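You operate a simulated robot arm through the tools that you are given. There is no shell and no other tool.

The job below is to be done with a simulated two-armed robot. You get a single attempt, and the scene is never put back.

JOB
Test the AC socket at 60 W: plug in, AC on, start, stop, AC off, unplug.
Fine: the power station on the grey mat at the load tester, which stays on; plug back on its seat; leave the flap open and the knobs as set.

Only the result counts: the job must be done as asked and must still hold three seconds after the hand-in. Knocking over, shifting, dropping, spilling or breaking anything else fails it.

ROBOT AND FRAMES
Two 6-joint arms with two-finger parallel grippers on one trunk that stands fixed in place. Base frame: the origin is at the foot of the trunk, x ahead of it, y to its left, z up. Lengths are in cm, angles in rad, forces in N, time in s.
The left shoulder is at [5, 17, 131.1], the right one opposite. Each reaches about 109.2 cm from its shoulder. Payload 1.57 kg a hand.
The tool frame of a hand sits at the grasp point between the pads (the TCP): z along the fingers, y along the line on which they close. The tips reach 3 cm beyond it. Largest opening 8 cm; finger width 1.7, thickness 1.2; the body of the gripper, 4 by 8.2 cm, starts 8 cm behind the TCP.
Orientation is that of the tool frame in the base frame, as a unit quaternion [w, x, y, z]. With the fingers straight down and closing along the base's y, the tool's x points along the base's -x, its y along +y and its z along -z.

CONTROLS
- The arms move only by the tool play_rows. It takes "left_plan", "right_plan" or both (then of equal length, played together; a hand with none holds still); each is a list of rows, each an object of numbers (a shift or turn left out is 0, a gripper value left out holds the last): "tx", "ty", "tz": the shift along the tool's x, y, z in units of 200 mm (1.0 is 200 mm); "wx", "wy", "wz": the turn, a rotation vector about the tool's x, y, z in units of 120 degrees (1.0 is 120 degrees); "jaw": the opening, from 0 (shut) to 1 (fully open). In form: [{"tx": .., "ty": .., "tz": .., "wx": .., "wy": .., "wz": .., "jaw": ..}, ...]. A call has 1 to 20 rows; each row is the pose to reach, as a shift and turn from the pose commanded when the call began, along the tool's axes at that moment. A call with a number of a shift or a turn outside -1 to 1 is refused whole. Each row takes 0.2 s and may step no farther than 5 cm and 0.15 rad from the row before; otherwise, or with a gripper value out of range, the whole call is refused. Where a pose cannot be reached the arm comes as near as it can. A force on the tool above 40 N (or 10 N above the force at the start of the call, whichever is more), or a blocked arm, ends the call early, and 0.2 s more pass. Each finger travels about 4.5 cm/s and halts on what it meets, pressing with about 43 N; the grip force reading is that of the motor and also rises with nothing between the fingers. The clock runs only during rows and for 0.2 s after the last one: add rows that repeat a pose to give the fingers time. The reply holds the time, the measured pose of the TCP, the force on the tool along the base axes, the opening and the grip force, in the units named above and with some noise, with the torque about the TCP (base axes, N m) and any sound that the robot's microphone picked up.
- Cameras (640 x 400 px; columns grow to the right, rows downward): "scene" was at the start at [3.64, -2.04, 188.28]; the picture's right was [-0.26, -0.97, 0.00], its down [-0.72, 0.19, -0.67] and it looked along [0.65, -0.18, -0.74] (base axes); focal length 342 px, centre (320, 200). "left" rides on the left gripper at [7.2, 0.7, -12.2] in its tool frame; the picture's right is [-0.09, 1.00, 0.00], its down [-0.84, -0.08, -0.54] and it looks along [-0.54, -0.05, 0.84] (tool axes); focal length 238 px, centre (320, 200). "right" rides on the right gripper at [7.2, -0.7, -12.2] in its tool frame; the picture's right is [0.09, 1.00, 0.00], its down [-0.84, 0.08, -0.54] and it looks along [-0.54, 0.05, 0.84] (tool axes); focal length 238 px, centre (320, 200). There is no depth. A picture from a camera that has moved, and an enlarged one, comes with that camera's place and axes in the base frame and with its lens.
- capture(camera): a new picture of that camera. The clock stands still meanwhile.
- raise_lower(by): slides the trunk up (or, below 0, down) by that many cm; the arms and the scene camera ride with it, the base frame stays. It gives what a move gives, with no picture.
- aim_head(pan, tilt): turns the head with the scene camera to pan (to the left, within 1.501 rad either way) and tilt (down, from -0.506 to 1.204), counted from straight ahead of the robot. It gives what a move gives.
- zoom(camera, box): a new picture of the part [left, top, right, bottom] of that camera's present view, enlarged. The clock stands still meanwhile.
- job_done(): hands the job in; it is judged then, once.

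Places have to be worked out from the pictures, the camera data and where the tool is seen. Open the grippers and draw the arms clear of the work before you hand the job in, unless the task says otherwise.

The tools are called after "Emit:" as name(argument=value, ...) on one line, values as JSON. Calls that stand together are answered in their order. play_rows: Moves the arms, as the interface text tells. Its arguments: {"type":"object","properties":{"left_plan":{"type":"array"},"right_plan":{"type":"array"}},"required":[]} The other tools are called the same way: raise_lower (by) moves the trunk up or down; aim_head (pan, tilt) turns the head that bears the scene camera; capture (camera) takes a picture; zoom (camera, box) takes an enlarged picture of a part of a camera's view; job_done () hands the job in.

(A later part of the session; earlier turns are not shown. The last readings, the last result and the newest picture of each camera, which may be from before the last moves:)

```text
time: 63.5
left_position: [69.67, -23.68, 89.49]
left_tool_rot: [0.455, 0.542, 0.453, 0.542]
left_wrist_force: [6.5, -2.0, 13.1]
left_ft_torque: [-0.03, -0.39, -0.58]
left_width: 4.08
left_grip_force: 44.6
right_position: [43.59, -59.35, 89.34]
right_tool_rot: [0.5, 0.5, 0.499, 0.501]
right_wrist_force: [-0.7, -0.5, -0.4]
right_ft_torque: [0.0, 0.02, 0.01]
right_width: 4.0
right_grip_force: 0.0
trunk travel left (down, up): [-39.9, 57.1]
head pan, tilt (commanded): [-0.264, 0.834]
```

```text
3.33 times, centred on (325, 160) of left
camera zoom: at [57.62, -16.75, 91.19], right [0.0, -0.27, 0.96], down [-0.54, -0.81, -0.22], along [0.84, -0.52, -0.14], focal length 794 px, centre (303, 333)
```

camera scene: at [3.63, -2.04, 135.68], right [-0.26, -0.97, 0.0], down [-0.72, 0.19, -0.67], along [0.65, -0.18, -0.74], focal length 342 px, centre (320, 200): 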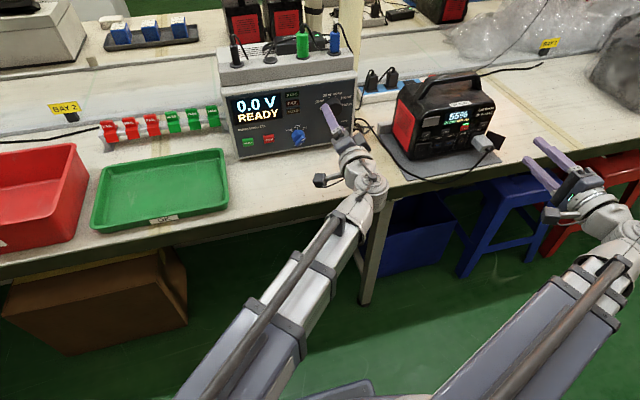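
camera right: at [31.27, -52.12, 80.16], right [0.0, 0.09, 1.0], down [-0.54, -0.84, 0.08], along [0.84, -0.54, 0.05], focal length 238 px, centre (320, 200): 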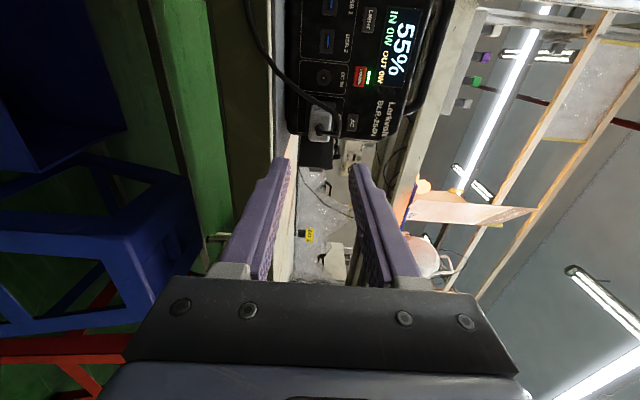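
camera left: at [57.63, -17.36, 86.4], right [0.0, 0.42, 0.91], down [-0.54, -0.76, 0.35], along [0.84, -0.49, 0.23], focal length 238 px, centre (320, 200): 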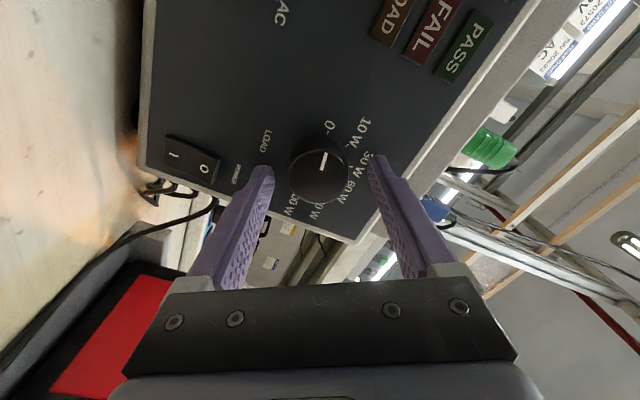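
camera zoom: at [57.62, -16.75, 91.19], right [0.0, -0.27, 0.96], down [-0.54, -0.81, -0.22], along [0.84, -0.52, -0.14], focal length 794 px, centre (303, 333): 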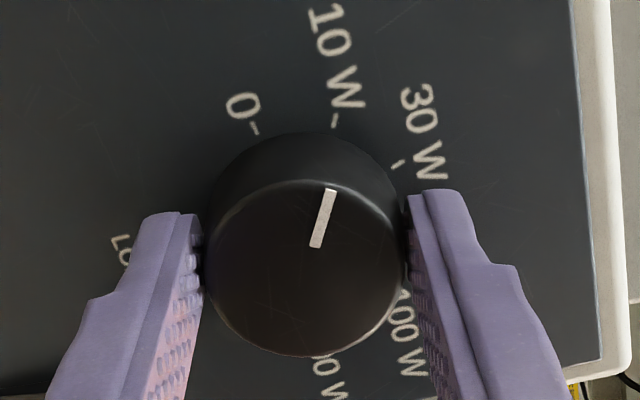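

The knob turned with the hand and now points at 10 W. I'll continue another 40°.

Emit:
play_rows(left_plan=[{"wz": 0.067}, {"wz": 0.133}, {"wz": 0.2}, {"wz": 0.267}, {"wz": 0.333}, {"wz": 0.333}])

Emit:
zoom(camera="left", box=[250, 100, 400, 220])

```text
time: 64.9
left_position: [69.76, -23.89, 89.48]
left_tool_rot: [0.242, 0.664, 0.24, 0.666]
left_wrist_force: [21.9, -8.9, 32.7]
left_ft_torque: [-0.03, -0.89, -0.12]
left_width: 4.08
left_grip_force: 44.6
right_position: [43.41, -59.36, 89.38]
right_tool_rot: [0.501, 0.5, 0.499, 0.5]
right_wrist_force: [-0.7, -0.2, 0.0]
right_ft_torque: [-0.01, 0.0, -0.02]
right_width: 3.98
right_grip_force: 0.0
trunk travel left (down, up): [-39.9, 57.1]
head pan, tilt (commanded): [-0.264, 0.834]
```

```text
3.33 times, centred on (325, 160) of left
camera zoom: at [57.54, -19.69, 95.26], right [0.0, -0.82, 0.57], down [-0.54, -0.48, -0.7], along [0.84, -0.31, -0.44], focal length 794 px, centre (303, 333)
```

zoom: 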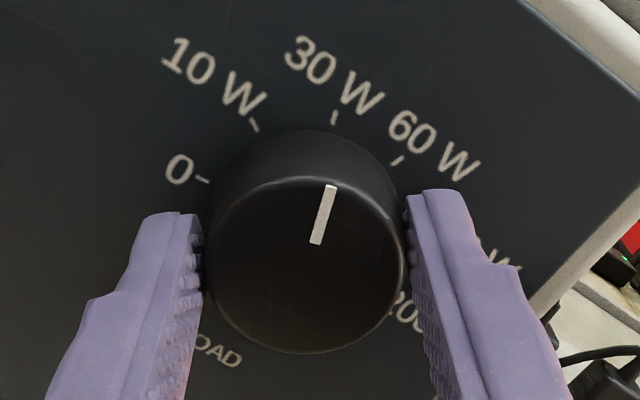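

At 30 W now, but side force has built up to 33 N because the grip is slightly off the knob's axis. I'll release to relieve it, re-centre and grip again for the last detent.

Emit:
play_rows(left_plan=[{"jaw": 0.75}, {"jaw": 0.75}, {"jaw": 0.75}])

Emit:
zoom(camera="left", box=[230, 90, 410, 240])

Emit:
zoom(camera="scene", box=[290, 70, 390, 170])

```text
time: 65.7
left_position: [69.72, -23.85, 89.38]
left_tool_rot: [0.243, 0.664, 0.243, 0.664]
left_wrist_force: [0.1, 0.3, 0.0]
left_ft_torque: [0.0, -0.01, -0.01]
left_width: 5.99
left_grip_force: 0.1
right_position: [43.41, -59.29, 89.33]
right_tool_rot: [0.501, 0.5, 0.5, 0.5]
right_wrist_force: [-0.3, 0.2, -0.3]
right_ft_torque: [-0.02, -0.01, -0.01]
right_width: 3.98
right_grip_force: 0.0
trunk travel left (down, up): [-39.9, 57.1]
head pan, tilt (commanded): [-0.264, 0.834]
```

```text
2.67 times, centred on (320, 165) of left
camera zoom: at [57.54, -19.58, 95.15], right [0.0, -0.82, 0.57], down [-0.54, -0.48, -0.69], along [0.84, -0.31, -0.44], focal length 636 px, centre (320, 293)
```

zoom: 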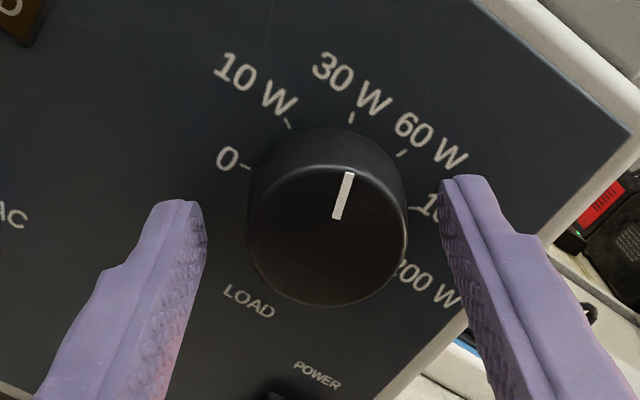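

```text
4.00 times, centred on (340, 120) of scene
camera zoom: at [3.63, -2.03, 135.48], right [-0.26, -0.97, 0.0], down [-0.72, 0.19, -0.67], along [0.65, -0.18, -0.74], focal length 1369 px, centre (240, 520)
```

zoom: 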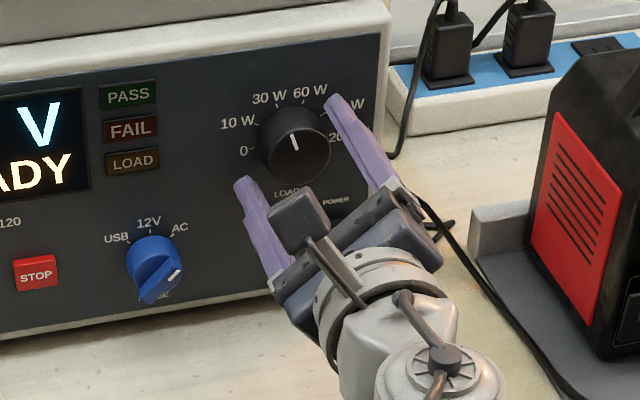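

The knob's axis is about 0.2 cm above the hand's axis. I'll raise the trunk 0.2 cm, grip again and turn the last 40°.

Emit:
raise_lower(by=0.2)

Emit:
play_rows(left_plan=[{"jaw": 0.0}, {"jaw": 0.0}, {"jaw": 0.0}, {"jaw": 0.0}])

Emit:
play_rows(left_plan=[{"wz": 0.067}, {"wz": 0.133}, {"wz": 0.2}, {"wz": 0.267}, {"wz": 0.333}, {"wz": 0.333}])

Emit:
zoom(camera="left", box=[230, 90, 410, 240])

```text
time: 66.2
left_position: [69.64, -23.95, 89.62]
left_tool_rot: [0.244, 0.664, 0.241, 0.664]
left_wrist_force: [-0.5, -0.4, 0.3]
left_ft_torque: [-0.04, 0.01, 0.0]
left_width: 5.98
left_grip_force: 0.0
right_position: [43.52, -59.39, 89.62]
right_tool_rot: [0.5, 0.5, 0.5, 0.5]
right_wrist_force: [-0.2, 0.6, -0.4]
right_ft_torque: [0.0, 0.01, 0.0]
right_width: 4.01
right_grip_force: 0.1
trunk travel left (down, up): [-40.1, 56.9]
head pan, tilt (commanded): [-0.264, 0.834]
```

```text
time: 67.2
left_position: [69.75, -23.79, 89.61]
left_tool_rot: [0.243, 0.664, 0.242, 0.664]
left_wrist_force: [1.6, -0.9, 0.8]
left_ft_torque: [0.03, -0.06, -0.03]
left_width: 4.07
left_grip_force: 40.0
right_position: [43.49, -59.42, 89.57]
right_tool_rot: [0.5, 0.5, 0.5, 0.501]
right_wrist_force: [-0.5, -0.1, 0.0]
right_ft_torque: [0.02, -0.01, 0.0]
right_width: 4.01
right_grip_force: 0.0
trunk travel left (down, up): [-40.1, 56.9]
head pan, tilt (commanded): [-0.264, 0.834]
```

```text
time: 68.6
left_position: [69.74, -23.92, 89.52]
left_tool_rot: [0.0, 0.706, -0.001, 0.708]
left_wrist_force: [12.3, -11.1, 15.6]
left_ft_torque: [-0.02, -0.31, -0.36]
left_width: 4.08
left_grip_force: 45.2
right_position: [43.44, -59.4, 89.48]
right_tool_rot: [0.501, 0.499, 0.5, 0.5]
right_wrist_force: [0.4, 0.6, 1.0]
right_ft_torque: [0.04, -0.01, 0.0]
right_width: 4.03
right_grip_force: 0.0
trunk travel left (down, up): [-40.1, 56.9]
head pan, tilt (commanded): [-0.264, 0.834]
```

```text
2.67 times, centred on (320, 165) of left
camera zoom: at [57.55, -24.52, 96.64], right [0.0, -1.0, -0.09], down [-0.54, 0.08, -0.84], along [0.84, 0.05, -0.54], focal length 636 px, centre (320, 293)
```

zoom: 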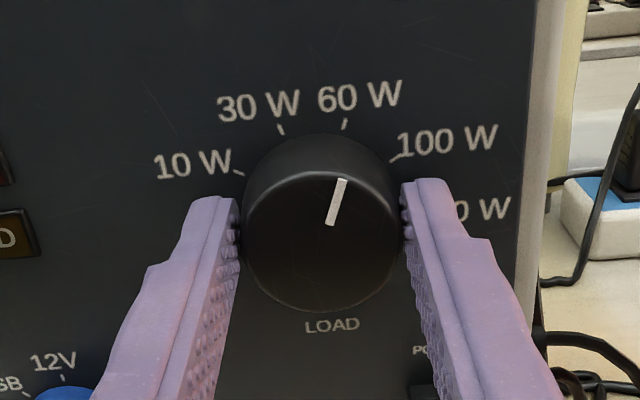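

The mark now points at 60 W. I'll open the jaws and back the hand off.

Emit:
play_rows(left_plan=[{"jaw": 0.8}, {"jaw": 0.8}, {"jaw": 0.8}, {"jaw": 0.8, "tz": -0.1}, {"jaw": 0.8, "tz": -0.23}, {"jaw": 0.8, "tz": -0.23}])

Emit:
capture(camera="left")

Emit:
zoom(camera="scene", box=[210, 40, 370, 160])

```text
time: 70.0
left_position: [65.17, -23.92, 89.46]
left_tool_rot: [0.001, 0.707, 0.001, 0.707]
left_wrist_force: [-0.2, 0.4, -0.7]
left_ft_torque: [-0.01, 0.03, 0.01]
left_width: 6.41
left_grip_force: 0.1
right_position: [43.43, -59.32, 89.64]
right_tool_rot: [0.501, 0.5, 0.5, 0.5]
right_wrist_force: [0.3, -0.1, 0.5]
right_ft_torque: [-0.01, 0.01, 0.01]
right_width: 3.99
right_grip_force: 0.1
trunk travel left (down, up): [-40.1, 56.9]
head pan, tilt (commanded): [-0.264, 0.834]
```

```text
taken
camera left: at [52.93, -24.43, 96.62], right [0.0, -1.0, -0.09], down [-0.54, 0.08, -0.84], along [0.84, 0.05, -0.54], focal length 238 px, centre (320, 200)
```

left: 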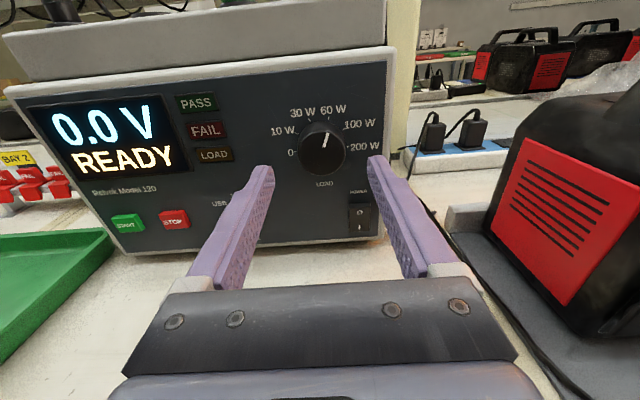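

```text
3.33 times, centred on (290, 100) of scene
camera zoom: at [3.63, -2.04, 135.68], right [-0.26, -0.97, 0.0], down [-0.72, 0.19, -0.67], along [0.65, -0.18, -0.74], focal length 1141 px, centre (420, 533)
```

zoom: 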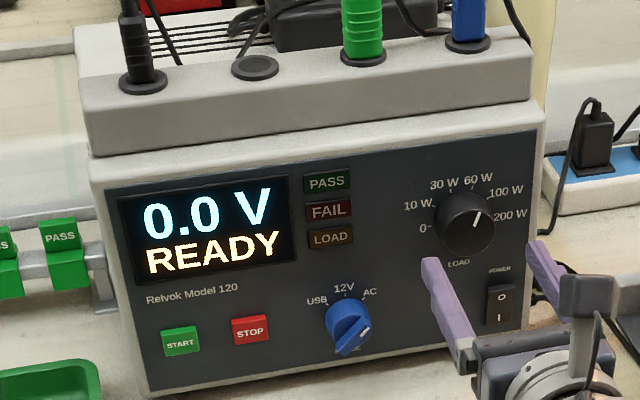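

The LOAD knob reads 60 W, the selector AC, and the tester hasn't moved. Now I'll move the left hand (jaws closed) to just in front of START. At the same time I'll close and tilt the right hand 10° down in front of the AC button at (61.5, -59.8, 85.1).

Emit:
play_rows(left_plan=[{"ty": -0.15, "jaw": 0.0}, {"ty": -0.35, "jaw": 0.0}, {"ty": -0.55, "jaw": 0.0}, {"ty": -0.75, "jaw": 0.0}, {"ty": -0.95, "jaw": 0.0}, {"ty": -1.0, "jaw": 0.0}], right_plan=[{"jaw": 0.0}, {"jaw": 0.0, "wx": 0.028, "ty": -0.065, "tz": 0.14, "tx": -0.01}, {"jaw": 0.0, "wx": 0.056, "ty": -0.13, "tz": 0.28, "tx": -0.02}, {"jaw": 0.0, "wx": 0.084, "ty": -0.194, "tz": 0.4285, "tx": -0.0225}, {"jaw": 0.0, "wx": 0.084, "ty": -0.194, "tz": 0.4285, "tx": -0.0225}, {"jaw": 0.0, "wx": 0.084, "ty": -0.194, "tz": 0.4285, "tx": -0.0225}])

Emit:
capture(camera="right")

Emit:
zoom(camera="scene", box=[440, 80, 560, 170])

Emit:
capture(camera="left")

```text
time: 71.4
left_position: [65.11, -3.73, 89.56]
left_tool_rot: [0.001, 0.707, 0.0, 0.707]
left_wrist_force: [0.4, -0.2, -0.9]
left_ft_torque: [-0.01, 0.0, 0.0]
left_width: 0.02
left_grip_force: 21.8
right_position: [52.12, -59.78, 85.71]
right_tool_rot: [0.455, 0.542, 0.542, 0.454]
right_wrist_force: [0.8, -0.7, 0.5]
right_ft_torque: [-0.01, 0.03, 0.0]
right_width: 0.0
right_grip_force: 21.5
trunk travel left (down, up): [-40.1, 56.9]
head pan, tilt (commanded): [-0.264, 0.834]
```

```text
taken
camera right: at [39.96, -52.49, 87.16], right [0.17, 0.09, 0.98], down [-0.52, -0.84, 0.17], along [0.84, -0.54, -0.1], focal length 238 px, centre (320, 200)
```

right: 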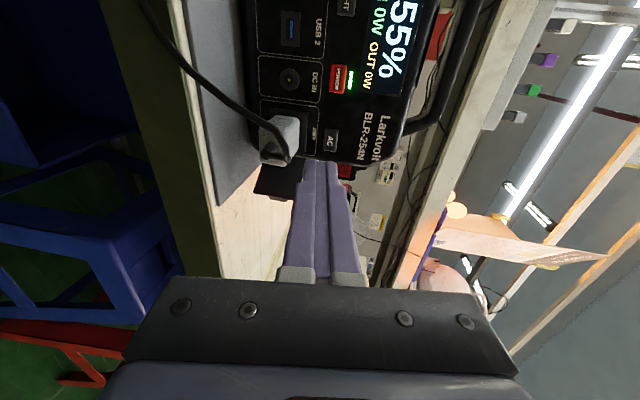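

```text
4.44 times, centred on (500, 125) of scene
camera zoom: at [3.63, -2.03, 135.68], right [-0.26, -0.97, 0.0], down [-0.72, 0.19, -0.67], along [0.65, -0.18, -0.74], focal length 1521 px, centre (-480, 533)
```

zoom: 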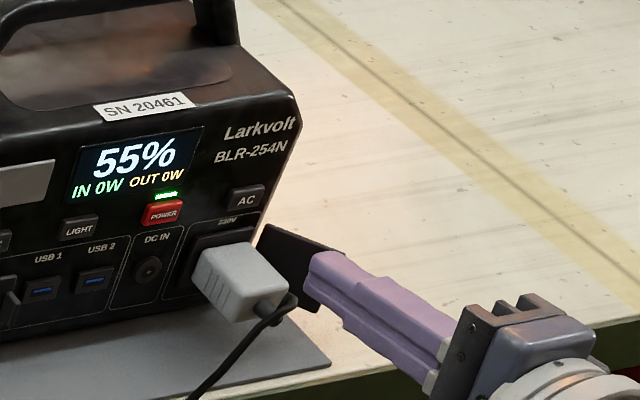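

```text
taken
camera left: at [52.98, -4.31, 96.62], right [0.0, -1.0, -0.09], down [-0.54, 0.08, -0.84], along [0.84, 0.05, -0.54], focal length 238 px, centre (320, 200)
```

left: 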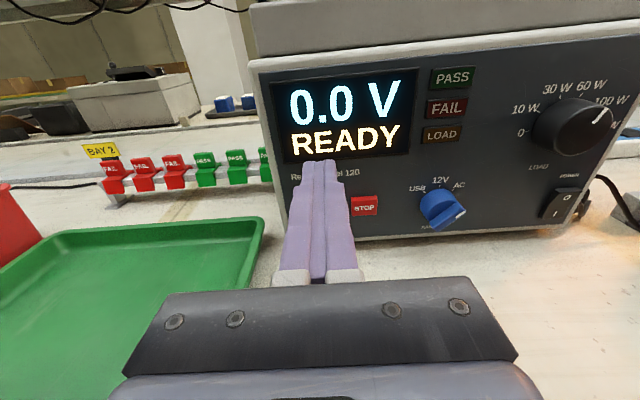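

The AC button triangulates to (61.5, -59.7, 85.2) and the closed fingertips are aligned at (55.1, -59.8, 85.2). I'll advance 5.6 cm along +x, to just short of contact.

Emit:
play_rows(right_plan=[{"tz": 0.09, "ty": 0.016}, {"tz": 0.18, "ty": 0.032}, {"tz": 0.25, "ty": 0.0445}, {"tz": 0.276, "ty": 0.049}, {"tz": 0.276, "ty": 0.049}])

Emit:
zoom(camera="scene", box=[460, 85, 524, 135])

Emit:
zoom(camera="right", box=[260, 80, 400, 220])

```text
time: 72.6
left_position: [65.15, -3.86, 89.49]
left_tool_rot: [0.001, 0.707, -0.001, 0.707]
left_wrist_force: [0.2, 0.0, -0.7]
left_ft_torque: [0.03, -0.01, 0.01]
left_width: 0.02
left_grip_force: 21.8
right_position: [57.61, -59.77, 85.63]
right_tool_rot: [0.455, 0.542, 0.541, 0.455]
right_wrist_force: [-0.2, -0.5, -0.3]
right_ft_torque: [-0.02, 0.02, 0.0]
right_width: 0.01
right_grip_force: 21.0
trunk travel left (down, up): [-40.1, 56.9]
head pan, tilt (commanded): [-0.264, 0.834]
```

```text
8.00 times, centred on (492, 110) of scene
camera zoom: at [3.63, -2.04, 135.68], right [-0.26, -0.97, 0.0], down [-0.72, 0.19, -0.67], along [0.65, -0.18, -0.74], focal length 2738 px, centre (-1056, 920)
```

zoom: 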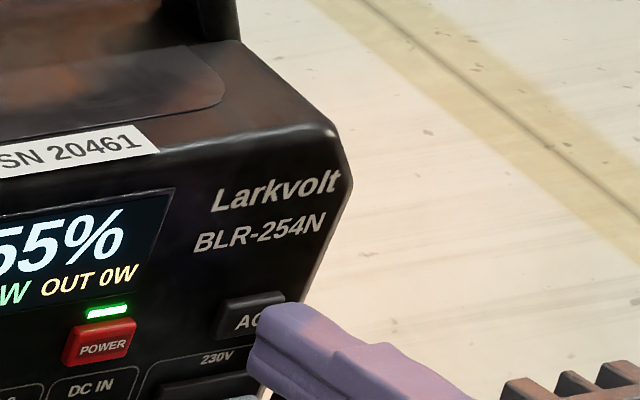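

```text
2.86 times, centred on (330, 150) of right
camera zoom: at [45.56, -52.53, 87.15], right [0.17, 0.09, 0.98], down [-0.52, -0.84, 0.17], along [0.84, -0.54, -0.1], focal length 681 px, centre (291, 343)
```

zoom: 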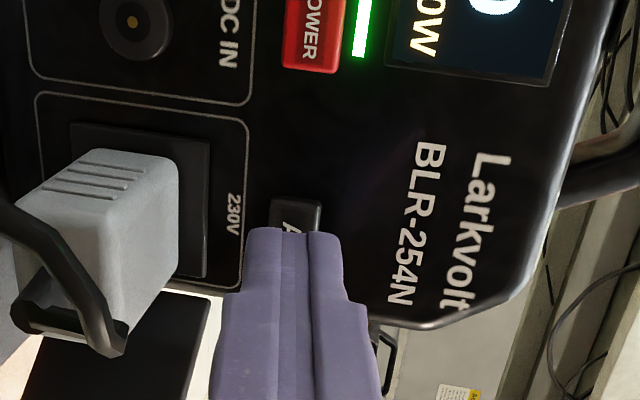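

The fingertip is centred on the AC button. I'll press in 0.2 cm steps up to 0.9 cm and watch force and sound.

Emit:
play_rows(right_plan=[{"tz": 0.01, "ty": 0.0018}, {"tz": 0.02, "ty": 0.0036}, {"tz": 0.03, "ty": 0.0053}, {"tz": 0.04, "ty": 0.0071}])

Emit:
zoom(camera="scene", box=[440, 75, 536, 135])

```text
time: 73.6
left_position: [65.07, -3.88, 89.51]
left_tool_rot: [0.0, 0.707, 0.001, 0.707]
left_wrist_force: [0.1, 0.0, -0.2]
left_ft_torque: [0.03, 0.01, 0.04]
left_width: 0.02
left_grip_force: 21.5
right_position: [58.53, -59.79, 85.65]
right_tool_rot: [0.454, 0.541, 0.542, 0.455]
right_wrist_force: [-0.1, -0.4, -0.9]
right_ft_torque: [-0.01, 0.03, 0.04]
right_width: 0.0
right_grip_force: 21.4
trunk travel left (down, up): [-40.1, 56.9]
head pan, tilt (commanded): [-0.264, 0.834]
```

```text
6.67 times, centred on (488, 105) of scene
camera zoom: at [3.63, -2.04, 135.68], right [-0.26, -0.97, 0.0], down [-0.72, 0.19, -0.67], along [0.65, -0.18, -0.74], focal length 2282 px, centre (-800, 833)
```

zoom: 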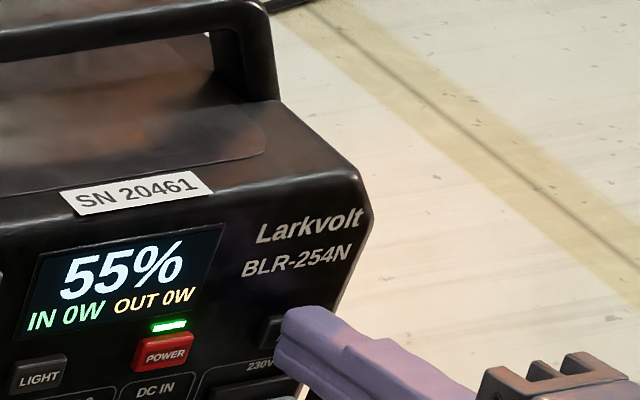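

No contact yet with the tip at x≈61.5. I'll press further in small steps.

Emit:
play_rows(right_plan=[{"tz": 0.008, "ty": 0.0014}, {"tz": 0.016, "ty": 0.0028}, {"tz": 0.024, "ty": 0.0043}])

Emit:
zoom(camera="scene", box=[440, 75, 536, 135])

```text
time: 74.4
left_position: [65.08, -3.72, 89.63]
left_tool_rot: [0.001, 0.707, 0.0, 0.707]
left_wrist_force: [-0.6, -0.4, 0.0]
left_ft_torque: [0.0, -0.02, -0.03]
left_width: 0.0
left_grip_force: 21.5
right_position: [58.86, -59.73, 85.73]
right_tool_rot: [0.455, 0.541, 0.542, 0.455]
right_wrist_force: [-6.1, 0.1, -1.2]
right_ft_torque: [0.01, 0.02, 0.02]
right_width: 0.0
right_grip_force: 21.1
trunk travel left (down, up): [-40.1, 56.9]
head pan, tilt (commanded): [-0.264, 0.834]
heard: click
```

```text
6.67 times, centred on (488, 105) of scene
camera zoom: at [3.58, -2.04, 135.68], right [-0.26, -0.97, 0.0], down [-0.71, 0.19, -0.67], along [0.65, -0.18, -0.74], focal length 2282 px, centre (-800, 833)
```

zoom: 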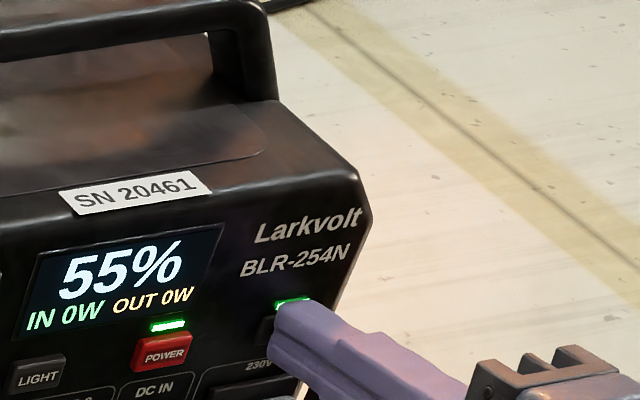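

A click was heard and a green lamp lit above AC. I'll draw the right hand back 8 cm and check the tester's display.

Emit:
play_rows(right_plan=[{"tz": -0.05, "ty": -0.009}, {"tz": -0.2, "ty": -0.0356}, {"tz": -0.394, "ty": -0.07}, {"tz": -0.394, "ty": -0.07}])

Emit:
capture(camera="scene")

Emit:
zoom(camera="scene", box=[440, 75, 536, 155])

Emit:
capture(camera="left")

```text
time: 75.4
left_position: [65.09, -3.75, 89.48]
left_tool_rot: [0.0, 0.707, 0.0, 0.707]
left_wrist_force: [0.7, -0.4, -0.5]
left_ft_torque: [0.01, 0.01, 0.03]
left_width: 0.01
left_grip_force: 21.7
right_position: [50.99, -59.86, 85.62]
right_tool_rot: [0.456, 0.542, 0.541, 0.454]
right_wrist_force: [0.8, -0.6, -0.4]
right_ft_torque: [0.01, -0.03, -0.01]
right_width: 0.02
right_grip_force: 21.5
trunk travel left (down, up): [-40.1, 56.9]
head pan, tilt (commanded): [-0.264, 0.834]
```

```text
taken
camera scene: at [3.62, -2.04, 135.68], right [-0.26, -0.97, 0.0], down [-0.71, 0.19, -0.67], along [0.65, -0.18, -0.74], focal length 342 px, centre (320, 200)
```

scene: 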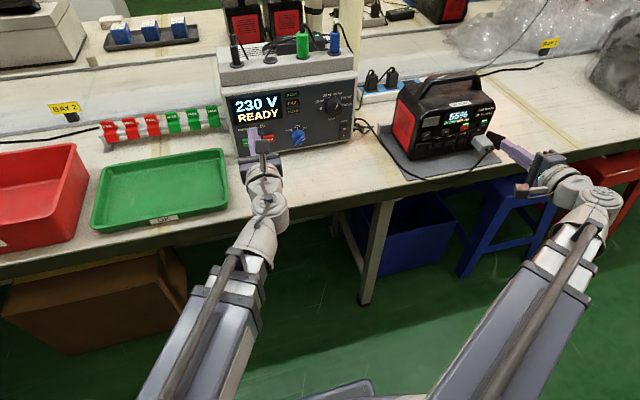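

```text
5.00 times, centred on (488, 115) of scene
camera zoom: at [3.62, -2.04, 135.68], right [-0.26, -0.97, 0.0], down [-0.71, 0.19, -0.67], along [0.65, -0.18, -0.74], focal length 1711 px, centre (-520, 625)
```

zoom: 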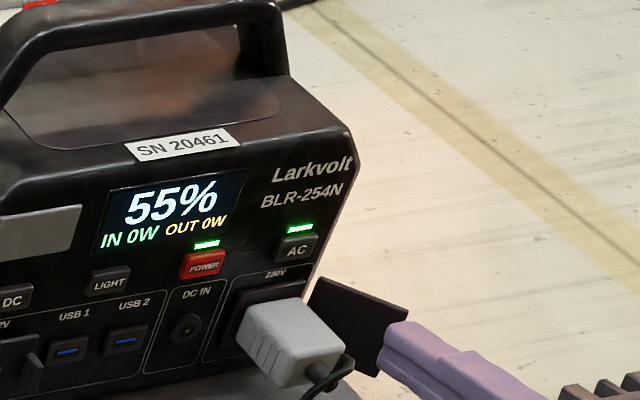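

```text
taken
camera left: at [52.98, -4.36, 96.62], right [0.0, -1.0, -0.09], down [-0.54, 0.08, -0.84], along [0.84, 0.05, -0.54], focal length 238 px, centre (320, 200)
```

left: 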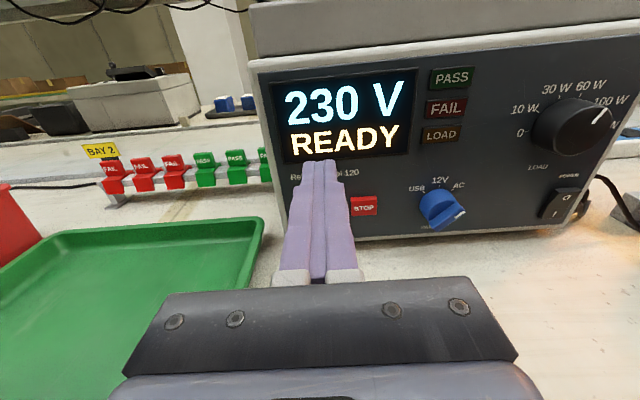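

The tester reads 230 V READY, so the plug is live. Now START at (73.0, -2.5, 82.7): I'll tilt the left hand 15.7° down so its tip is level with the button and about 2 cm short of it.

Emit:
play_rows(left_plan=[{"tx": -0.075, "ty": -0.02, "tz": 0.02, "wy": -0.033}, {"tx": -0.15, "ty": -0.04, "tz": 0.05, "wy": -0.066}, {"tx": -0.225, "ty": -0.055, "tz": 0.09, "wy": -0.1}, {"tx": -0.299, "ty": -0.064, "tz": 0.125, "wy": -0.131}, {"tx": -0.299, "ty": -0.064, "tz": 0.125, "wy": -0.131}])

Emit:
capture(camera="left")

Emit:
zoom(camera="scene", box=[220, 90, 316, 180])

```text
time: 76.6
left_position: [67.56, -2.48, 83.61]
left_tool_rot: [0.001, 0.797, 0.0, 0.603]
left_wrist_force: [0.8, -0.1, -0.1]
left_ft_torque: [0.02, -0.03, 0.01]
left_width: 0.0
left_grip_force: 21.6
right_position: [50.95, -59.81, 85.7]
right_tool_rot: [0.454, 0.542, 0.541, 0.455]
right_wrist_force: [0.1, 0.3, 0.0]
right_ft_torque: [-0.01, 0.04, 0.01]
right_width: 0.0
right_grip_force: 21.4
trunk travel left (down, up): [-40.1, 56.9]
head pan, tilt (commanded): [-0.264, 0.834]
```

```text
taken
camera left: at [57.89, -3.05, 93.67], right [-0.03, -1.0, -0.09], down [-0.75, 0.08, -0.66], along [0.66, 0.05, -0.75], focal length 238 px, centre (320, 200)
```

left: 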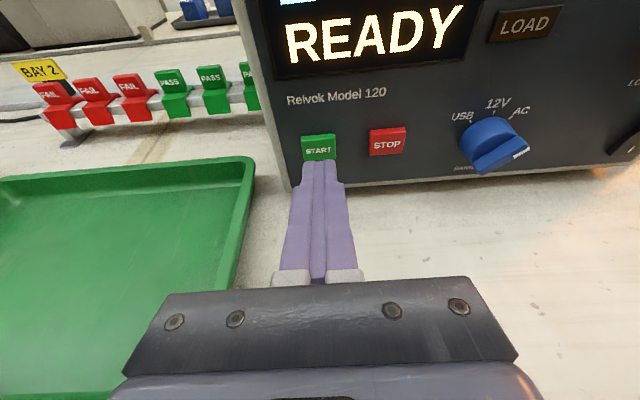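

```text
4.44 times, centred on (268, 135) of scene
camera zoom: at [3.64, -2.04, 135.68], right [-0.26, -0.97, 0.0], down [-0.72, 0.19, -0.67], along [0.65, -0.18, -0.74], focal length 1521 px, centre (551, 489)
```

zoom: 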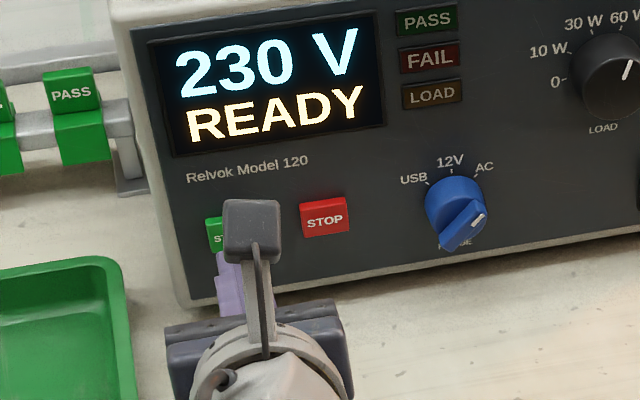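

The tip is right in line with START. I'll advance 2 cm, then press in small steps.

Emit:
play_rows(left_plan=[{"tz": 0.048, "tx": 0.0135}, {"tz": 0.096, "tx": 0.027}, {"tz": 0.106, "tx": 0.0298}, {"tz": 0.1155, "tx": 0.0325}, {"tz": 0.125, "tx": 0.0352}])

Emit:
zoom(camera="scene", box=[220, 80, 316, 180])

```text
time: 77.8
left_position: [69.94, -2.63, 83.65]
left_tool_rot: [0.001, 0.797, 0.001, 0.604]
left_wrist_force: [-6.3, 0.1, -1.6]
left_ft_torque: [0.04, 0.05, -0.04]
left_width: 0.01
left_grip_force: 20.9
right_position: [50.92, -59.8, 85.65]
right_tool_rot: [0.455, 0.542, 0.542, 0.454]
right_wrist_force: [-0.6, -0.2, 0.9]
right_ft_torque: [-0.01, 0.02, 0.02]
right_width: 0.0
right_grip_force: 21.5
trunk travel left (down, up): [-40.1, 56.9]
head pan, tilt (commanded): [-0.264, 0.834]
heard: click
```

```text
4.00 times, centred on (268, 130) of scene
camera zoom: at [3.59, -2.04, 135.68], right [-0.26, -0.97, 0.0], down [-0.71, 0.19, -0.67], along [0.65, -0.18, -0.74], focal length 1369 px, centre (528, 480)
```

zoom: 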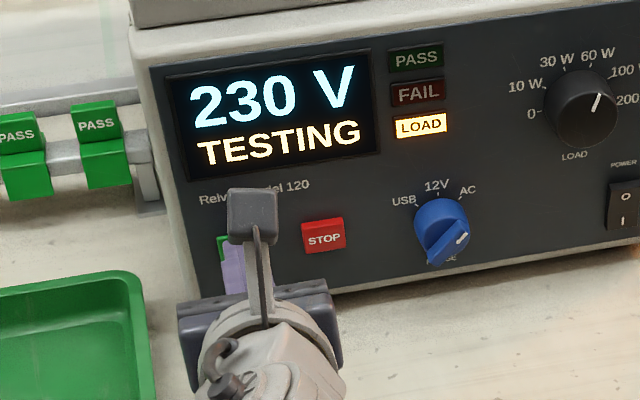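

A click, and the display now says TESTING with the LOAD lamp on. I'll back off START by 3 cm and watch how the test develops.

Emit:
play_rows(left_plan=[{"tz": -0.05, "tx": -0.014}, {"tz": -0.145, "tx": -0.0406}, {"tz": -0.145, "tx": -0.0406}])

Emit:
zoom(camera="scene", box=[220, 80, 316, 180])

Emit:
zoom(camera="scene", box=[440, 75, 536, 155])

```text
time: 78.6
left_position: [67.27, -2.61, 83.62]
left_tool_rot: [0.0, 0.797, 0.001, 0.604]
left_wrist_force: [0.3, 0.1, 0.5]
left_ft_torque: [0.03, -0.01, -0.01]
left_width: 0.03
left_grip_force: 21.0
right_position: [51.01, -59.78, 85.72]
right_tool_rot: [0.454, 0.542, 0.542, 0.454]
right_wrist_force: [-0.6, -0.7, -0.3]
right_ft_torque: [0.0, 0.01, 0.02]
right_width: 0.0
right_grip_force: 20.7
trunk travel left (down, up): [-40.1, 56.9]
head pan, tilt (commanded): [-0.264, 0.834]
```

```text
4.00 times, centred on (268, 130) of scene
camera zoom: at [3.63, -2.04, 135.68], right [-0.26, -0.97, 0.0], down [-0.72, 0.19, -0.67], along [0.65, -0.18, -0.74], focal length 1369 px, centre (528, 480)
```

zoom: 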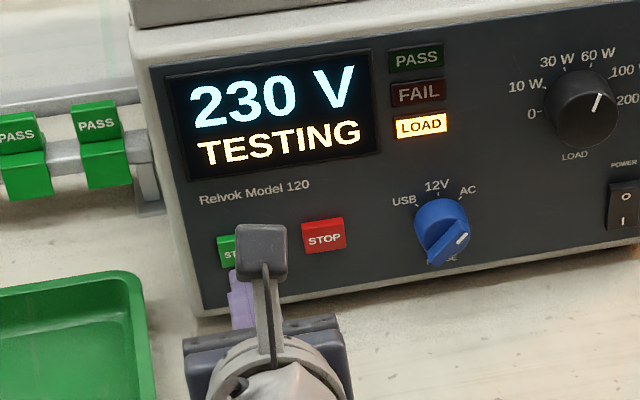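

```text
5.00 times, centred on (488, 115) of scene
camera zoom: at [3.63, -2.04, 135.68], right [-0.26, -0.97, 0.0], down [-0.72, 0.19, -0.67], along [0.65, -0.18, -0.74], focal length 1711 px, centre (-520, 625)
```

zoom: 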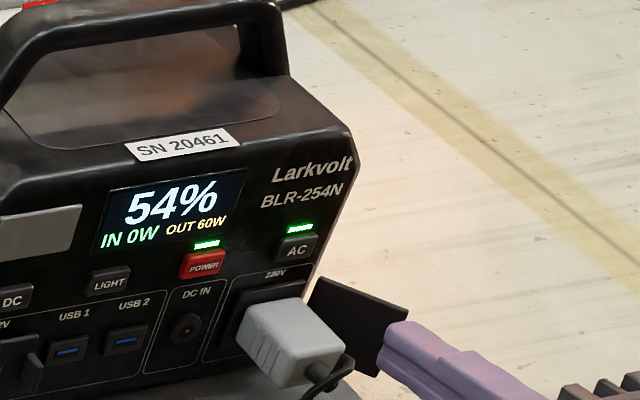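

The station delivers 60 W. While the test runs I'll shift the left hand over in front of STOP (y≈-7.75) and let about 2 s pass.

Emit:
play_rows(left_plan=[{"ty": 0.05}, {"ty": 0.1}, {"ty": 0.15}, {"ty": 0.2}, {"ty": 0.25}, {"ty": 0.26}, {"ty": 0.26}, {"ty": 0.26}, {"ty": 0.26}, {"ty": 0.26}])

Emit:
zoom(camera="scene", box=[220, 80, 316, 180])

Emit:
capture(camera="left")

```text
time: 80.8
left_position: [67.18, -7.76, 83.57]
left_tool_rot: [0.001, 0.797, 0.0, 0.604]
left_wrist_force: [0.0, 0.4, -0.4]
left_ft_torque: [0.0, 0.0, 0.0]
left_width: 0.0
left_grip_force: 21.2
right_position: [51.07, -59.88, 85.68]
right_tool_rot: [0.455, 0.541, 0.542, 0.454]
right_wrist_force: [0.3, 0.0, 0.4]
right_ft_torque: [-0.02, -0.01, 0.02]
right_width: 0.0
right_grip_force: 21.1
trunk travel left (down, up): [-40.1, 56.9]
head pan, tilt (commanded): [-0.264, 0.834]
```

```text
4.00 times, centred on (268, 130) of scene
camera zoom: at [3.63, -2.04, 135.68], right [-0.26, -0.97, 0.0], down [-0.72, 0.19, -0.67], along [0.65, -0.18, -0.74], focal length 1369 px, centre (528, 480)
```

zoom: 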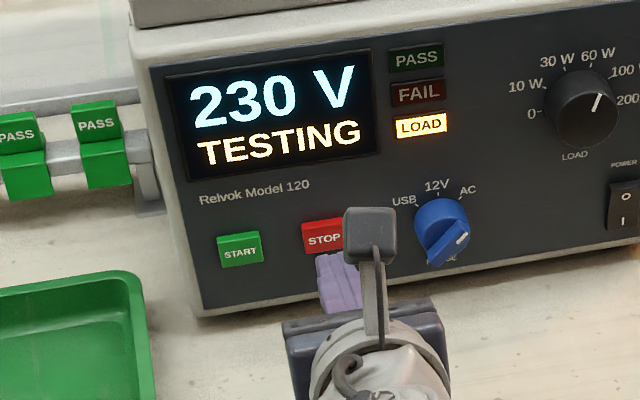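

```text
taken
camera left: at [57.46, -8.32, 93.68], right [-0.03, -1.0, -0.09], down [-0.75, 0.08, -0.66], along [0.66, 0.05, -0.75], focal length 238 px, centre (320, 200)
```

left: 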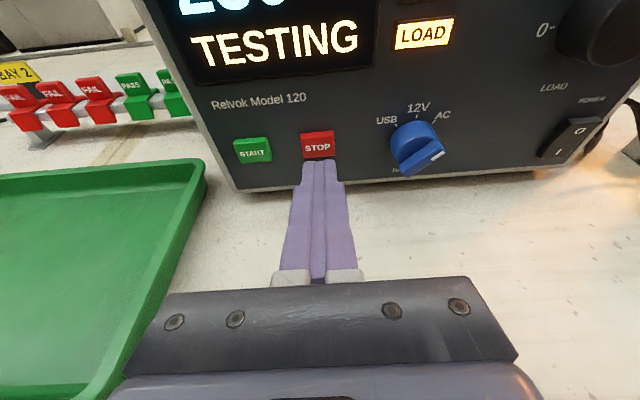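

Still TESTING. I'll hold for another 4 s to let the tester reach its verdict.

Emit:
play_rows(left_plan=[{"tz": 0.0}, {"tz": 0.0}, {"tz": 0.0}, {"tz": 0.0}, {"tz": 0.0}, {"tz": 0.0}, {"tz": 0.0}, {"tz": 0.0}, {"tz": 0.0}, {"tz": 0.0}, {"tz": 0.0}, {"tz": 0.0}, {"tz": 0.0}, {"tz": 0.0}, {"tz": 0.0}, {"tz": 0.0}, {"tz": 0.0}, {"tz": 0.0}, {"tz": 0.0}, {"tz": 0.0}])

Emit:
zoom(camera="scene", box=[220, 80, 316, 180])

```text
time: 85.0
left_position: [67.19, -7.78, 83.61]
left_tool_rot: [0.0, 0.797, 0.001, 0.604]
left_wrist_force: [0.1, 0.0, 0.1]
left_ft_torque: [-0.01, 0.03, 0.01]
left_width: 0.0
left_grip_force: 21.3
right_position: [50.91, -59.89, 85.64]
right_tool_rot: [0.454, 0.542, 0.541, 0.455]
right_wrist_force: [0.1, -0.4, -0.5]
right_ft_torque: [0.0, 0.0, -0.01]
right_width: 0.0
right_grip_force: 20.9
trunk travel left (down, up): [-40.1, 56.9]
head pan, tilt (commanded): [-0.264, 0.834]
```

```text
4.00 times, centred on (268, 130) of scene
camera zoom: at [3.63, -2.04, 135.68], right [-0.26, -0.97, 0.0], down [-0.72, 0.19, -0.67], along [0.65, -0.18, -0.74], focal length 1369 px, centre (528, 480)
```

zoom: 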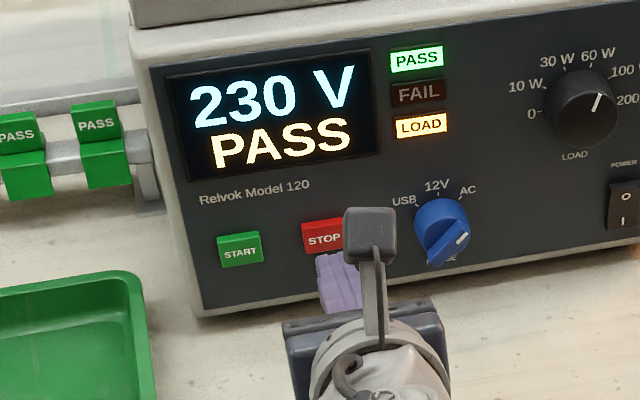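

The verdict is PASS. Now I'll press STOP by advancing 2.8 cm, the last part in small steps.

Emit:
play_rows(left_plan=[{"tz": 0.048, "tx": 0.0135}, {"tz": 0.096, "tx": 0.027}, {"tz": 0.115, "tx": 0.0323}, {"tz": 0.125, "tx": 0.0352}, {"tz": 0.135, "tx": 0.038}])

Emit:
zoom(camera="scene", box=[220, 80, 316, 180])

```text
time: 86.2
left_position: [69.95, -7.79, 83.57]
left_tool_rot: [0.001, 0.797, 0.0, 0.605]
left_wrist_force: [-2.1, 0.3, -0.9]
left_ft_torque: [0.01, 0.05, 0.0]
left_width: 0.0
left_grip_force: 20.8
right_position: [50.99, -59.85, 85.6]
right_tool_rot: [0.455, 0.542, 0.541, 0.455]
right_wrist_force: [-0.1, 0.3, 0.7]
right_ft_torque: [0.01, 0.01, 0.0]
right_width: 0.0
right_grip_force: 21.4
trunk travel left (down, up): [-40.1, 56.9]
head pan, tilt (commanded): [-0.264, 0.834]
heard: click
```

```text
4.00 times, centred on (268, 130) of scene
camera zoom: at [3.62, -2.04, 135.68], right [-0.26, -0.97, 0.0], down [-0.72, 0.19, -0.67], along [0.65, -0.18, -0.74], focal length 1369 px, centre (528, 480)
```

zoom: 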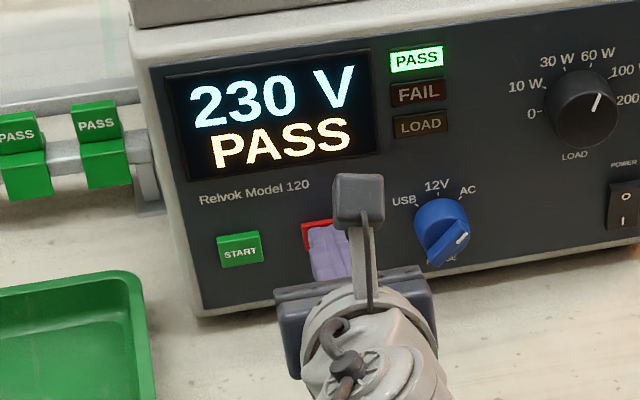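

STOP registered: a click, the LOAD lamp off, PASS kept. I'll retract the left hand 5 cm while the right hand advances 6.5 cm back toward the AC button.

Emit:
play_rows(left_plan=[{"tz": -0.04, "tx": -0.0113}, {"tz": -0.12, "tx": -0.0338}, {"tz": -0.2, "tx": -0.0563}, {"tz": -0.2407, "tx": -0.0677}, {"tz": -0.2407, "tx": -0.0677}], right_plan=[{"tz": 0.08, "ty": 0.0143}, {"tz": 0.16, "ty": 0.0285}, {"tz": 0.24, "ty": 0.0428}, {"tz": 0.32, "ty": 0.057}, {"tz": 0.32, "ty": 0.057}])

Emit:
zoom(camera="right", box=[260, 80, 400, 220])

Emit:
zoom(camera="scene", box=[440, 75, 536, 155])

```text
time: 87.4
left_position: [64.99, -7.85, 83.55]
left_tool_rot: [0.001, 0.797, 0.0, 0.604]
left_wrist_force: [0.3, 0.1, 0.1]
left_ft_torque: [0.0, -0.04, 0.01]
left_width: 0.0
left_grip_force: 21.3
right_position: [57.48, -59.92, 85.71]
right_tool_rot: [0.454, 0.542, 0.542, 0.454]
right_wrist_force: [0.2, 0.3, -0.3]
right_ft_torque: [-0.02, -0.02, -0.02]
right_width: 0.0
right_grip_force: 21.4
trunk travel left (down, up): [-40.1, 56.9]
head pan, tilt (commanded): [-0.264, 0.834]
```

```text
2.86 times, centred on (330, 150) of right
camera zoom: at [45.38, -52.56, 87.15], right [0.17, 0.09, 0.98], down [-0.52, -0.84, 0.17], along [0.84, -0.54, -0.1], focal length 681 px, centre (291, 343)
```

zoom: 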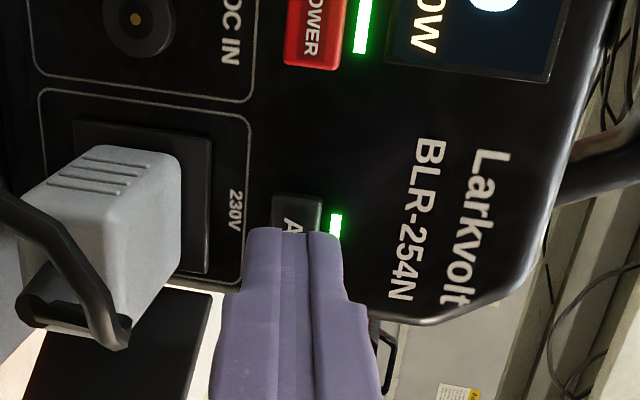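

```text
5.00 times, centred on (488, 115) of scene
camera zoom: at [3.64, -2.04, 135.68], right [-0.26, -0.97, 0.0], down [-0.72, 0.19, -0.67], along [0.65, -0.18, -0.74], focal length 1711 px, centre (-520, 625)
```

zoom: 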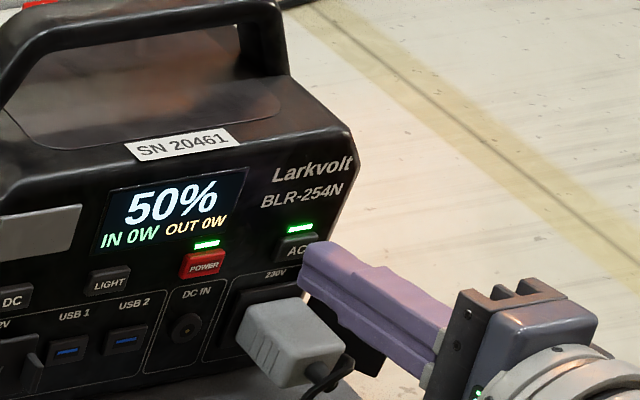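

OUT is 0 W again and the tip is on the AC button's line. I'll press it in small steps as before.

Emit:
play_rows(right_plan=[{"tz": 0.03, "ty": 0.0053}, {"tz": 0.044, "ty": 0.0078}, {"tz": 0.056, "ty": 0.01}, {"tz": 0.064, "ty": 0.0114}, {"tz": 0.071, "ty": 0.0127}])

Emit:
zoom(camera="scene", box=[440, 75, 536, 155])

```text
time: 88.6
left_position: [64.94, -7.79, 83.59]
left_tool_rot: [0.0, 0.797, 0.001, 0.604]
left_wrist_force: [0.6, 0.6, -1.0]
left_ft_torque: [-0.03, -0.02, -0.01]
left_width: 0.01
left_grip_force: 20.9
right_position: [58.85, -59.7, 85.65]
right_tool_rot: [0.454, 0.542, 0.542, 0.455]
right_wrist_force: [-4.2, 1.2, -0.1]
right_ft_torque: [0.04, 0.05, 0.02]
right_width: 0.0
right_grip_force: 21.0
trunk travel left (down, up): [-40.1, 56.9]
head pan, tilt (commanded): [-0.264, 0.834]
heard: click
```

```text
5.00 times, centred on (488, 115) of scene
camera zoom: at [3.6, -2.03, 135.68], right [-0.26, -0.97, 0.0], down [-0.71, 0.19, -0.67], along [0.65, -0.18, -0.74], focal length 1711 px, centre (-520, 625)
```

zoom: 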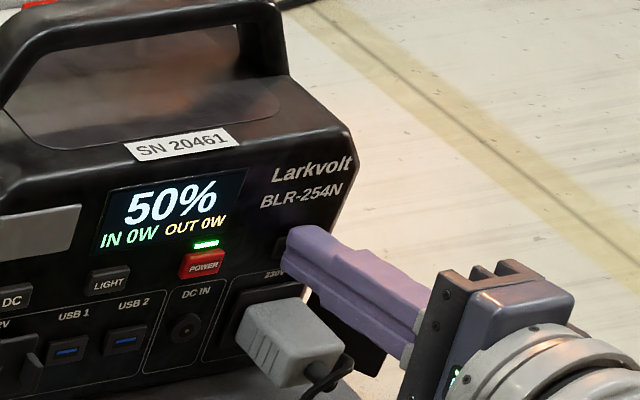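

AC is off (click, lamp out). I'll draw the right hand back 9 cm, then level it again for gripping the plug.

Emit:
play_rows(right_plan=[{"tz": -0.05, "ty": -0.009}, {"tz": -0.2, "ty": -0.0356}, {"tz": -0.35, "ty": -0.0624}, {"tz": -0.443, "ty": -0.079}, {"tz": -0.443, "ty": -0.079}])

Emit:
play_rows(right_plan=[{"tz": -0.006, "ty": 0.065, "tx": 0.01, "wx": -0.028, "jaw": 0.55}, {"tz": -0.012, "ty": 0.13, "tx": 0.018, "wx": -0.056, "jaw": 0.55}, {"tz": -0.0173, "ty": 0.194, "tx": 0.018, "wx": -0.084, "jaw": 0.55}, {"tz": -0.0173, "ty": 0.194, "tx": 0.018, "wx": -0.084, "jaw": 0.55}, {"tz": -0.0173, "ty": 0.194, "tx": 0.018, "wx": -0.084, "jaw": 0.55}])

Emit:
zoom(camera="scene", box=[440, 75, 560, 165])

Emit:
capture(camera="right")

Emit:
zoom(camera="scene", box=[210, 20, 370, 160])

```text
time: 89.8
left_position: [64.94, -7.64, 83.6]
left_tool_rot: [0.001, 0.797, 0.001, 0.604]
left_wrist_force: [-0.4, -0.1, -0.7]
left_ft_torque: [0.01, -0.01, -0.03]
left_width: 0.0
left_grip_force: 21.4
right_position: [49.83, -59.86, 85.72]
right_tool_rot: [0.454, 0.542, 0.542, 0.454]
right_wrist_force: [-1.1, -0.8, -0.2]
right_ft_torque: [0.02, -0.02, 0.0]
right_width: 0.0
right_grip_force: 21.4
trunk travel left (down, up): [-40.1, 56.9]
head pan, tilt (commanded): [-0.264, 0.834]
```

```text
time: 91.0
left_position: [64.96, -7.75, 83.57]
left_tool_rot: [0.001, 0.797, 0.001, 0.604]
left_wrist_force: [0.1, -0.8, -0.2]
left_ft_torque: [-0.01, 0.05, 0.01]
left_width: 0.0
left_grip_force: 21.5
right_position: [50.34, -59.47, 89.56]
right_tool_rot: [0.499, 0.5, 0.501, 0.5]
right_wrist_force: [0.0, 0.1, -0.5]
right_ft_torque: [-0.02, -0.01, -0.01]
right_width: 4.4
right_grip_force: 0.1
trunk travel left (down, up): [-40.1, 56.9]
head pan, tilt (commanded): [-0.264, 0.834]
```

```text
4.44 times, centred on (500, 120) of scene
camera zoom: at [3.63, -2.04, 135.68], right [-0.26, -0.97, 0.0], down [-0.72, 0.19, -0.67], along [0.65, -0.18, -0.74], focal length 1521 px, centre (-480, 556)
```

zoom: 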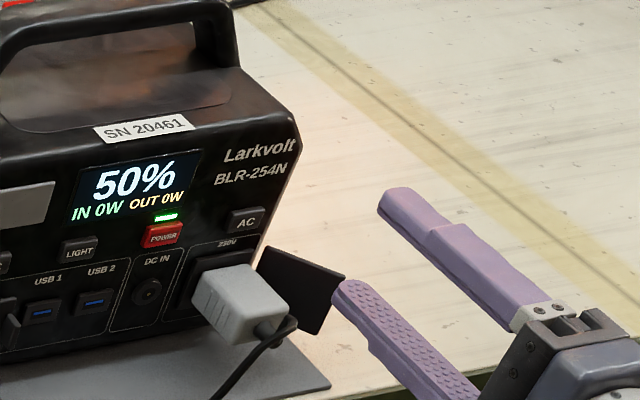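

```text
taken
camera right: at [38.09, -52.2, 88.85], right [0.0, 0.09, 1.0], down [-0.54, -0.84, 0.08], along [0.84, -0.54, 0.05], focal length 238 px, centre (320, 200)
```

right: 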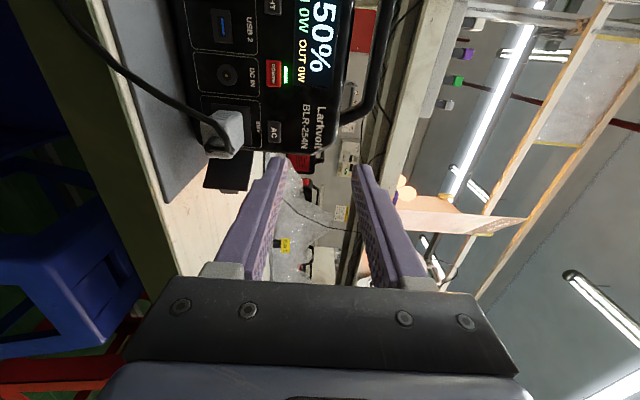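

```text
2.86 times, centred on (290, 90) of scene
camera zoom: at [3.63, -2.04, 135.68], right [-0.26, -0.97, 0.0], down [-0.72, 0.19, -0.67], along [0.65, -0.18, -0.74], focal length 978 px, centre (406, 514)
```

zoom: 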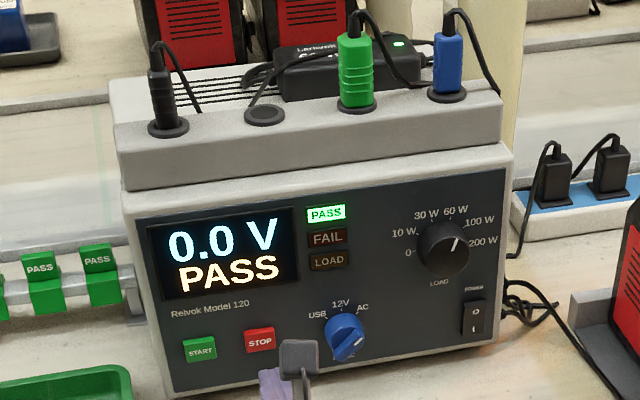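

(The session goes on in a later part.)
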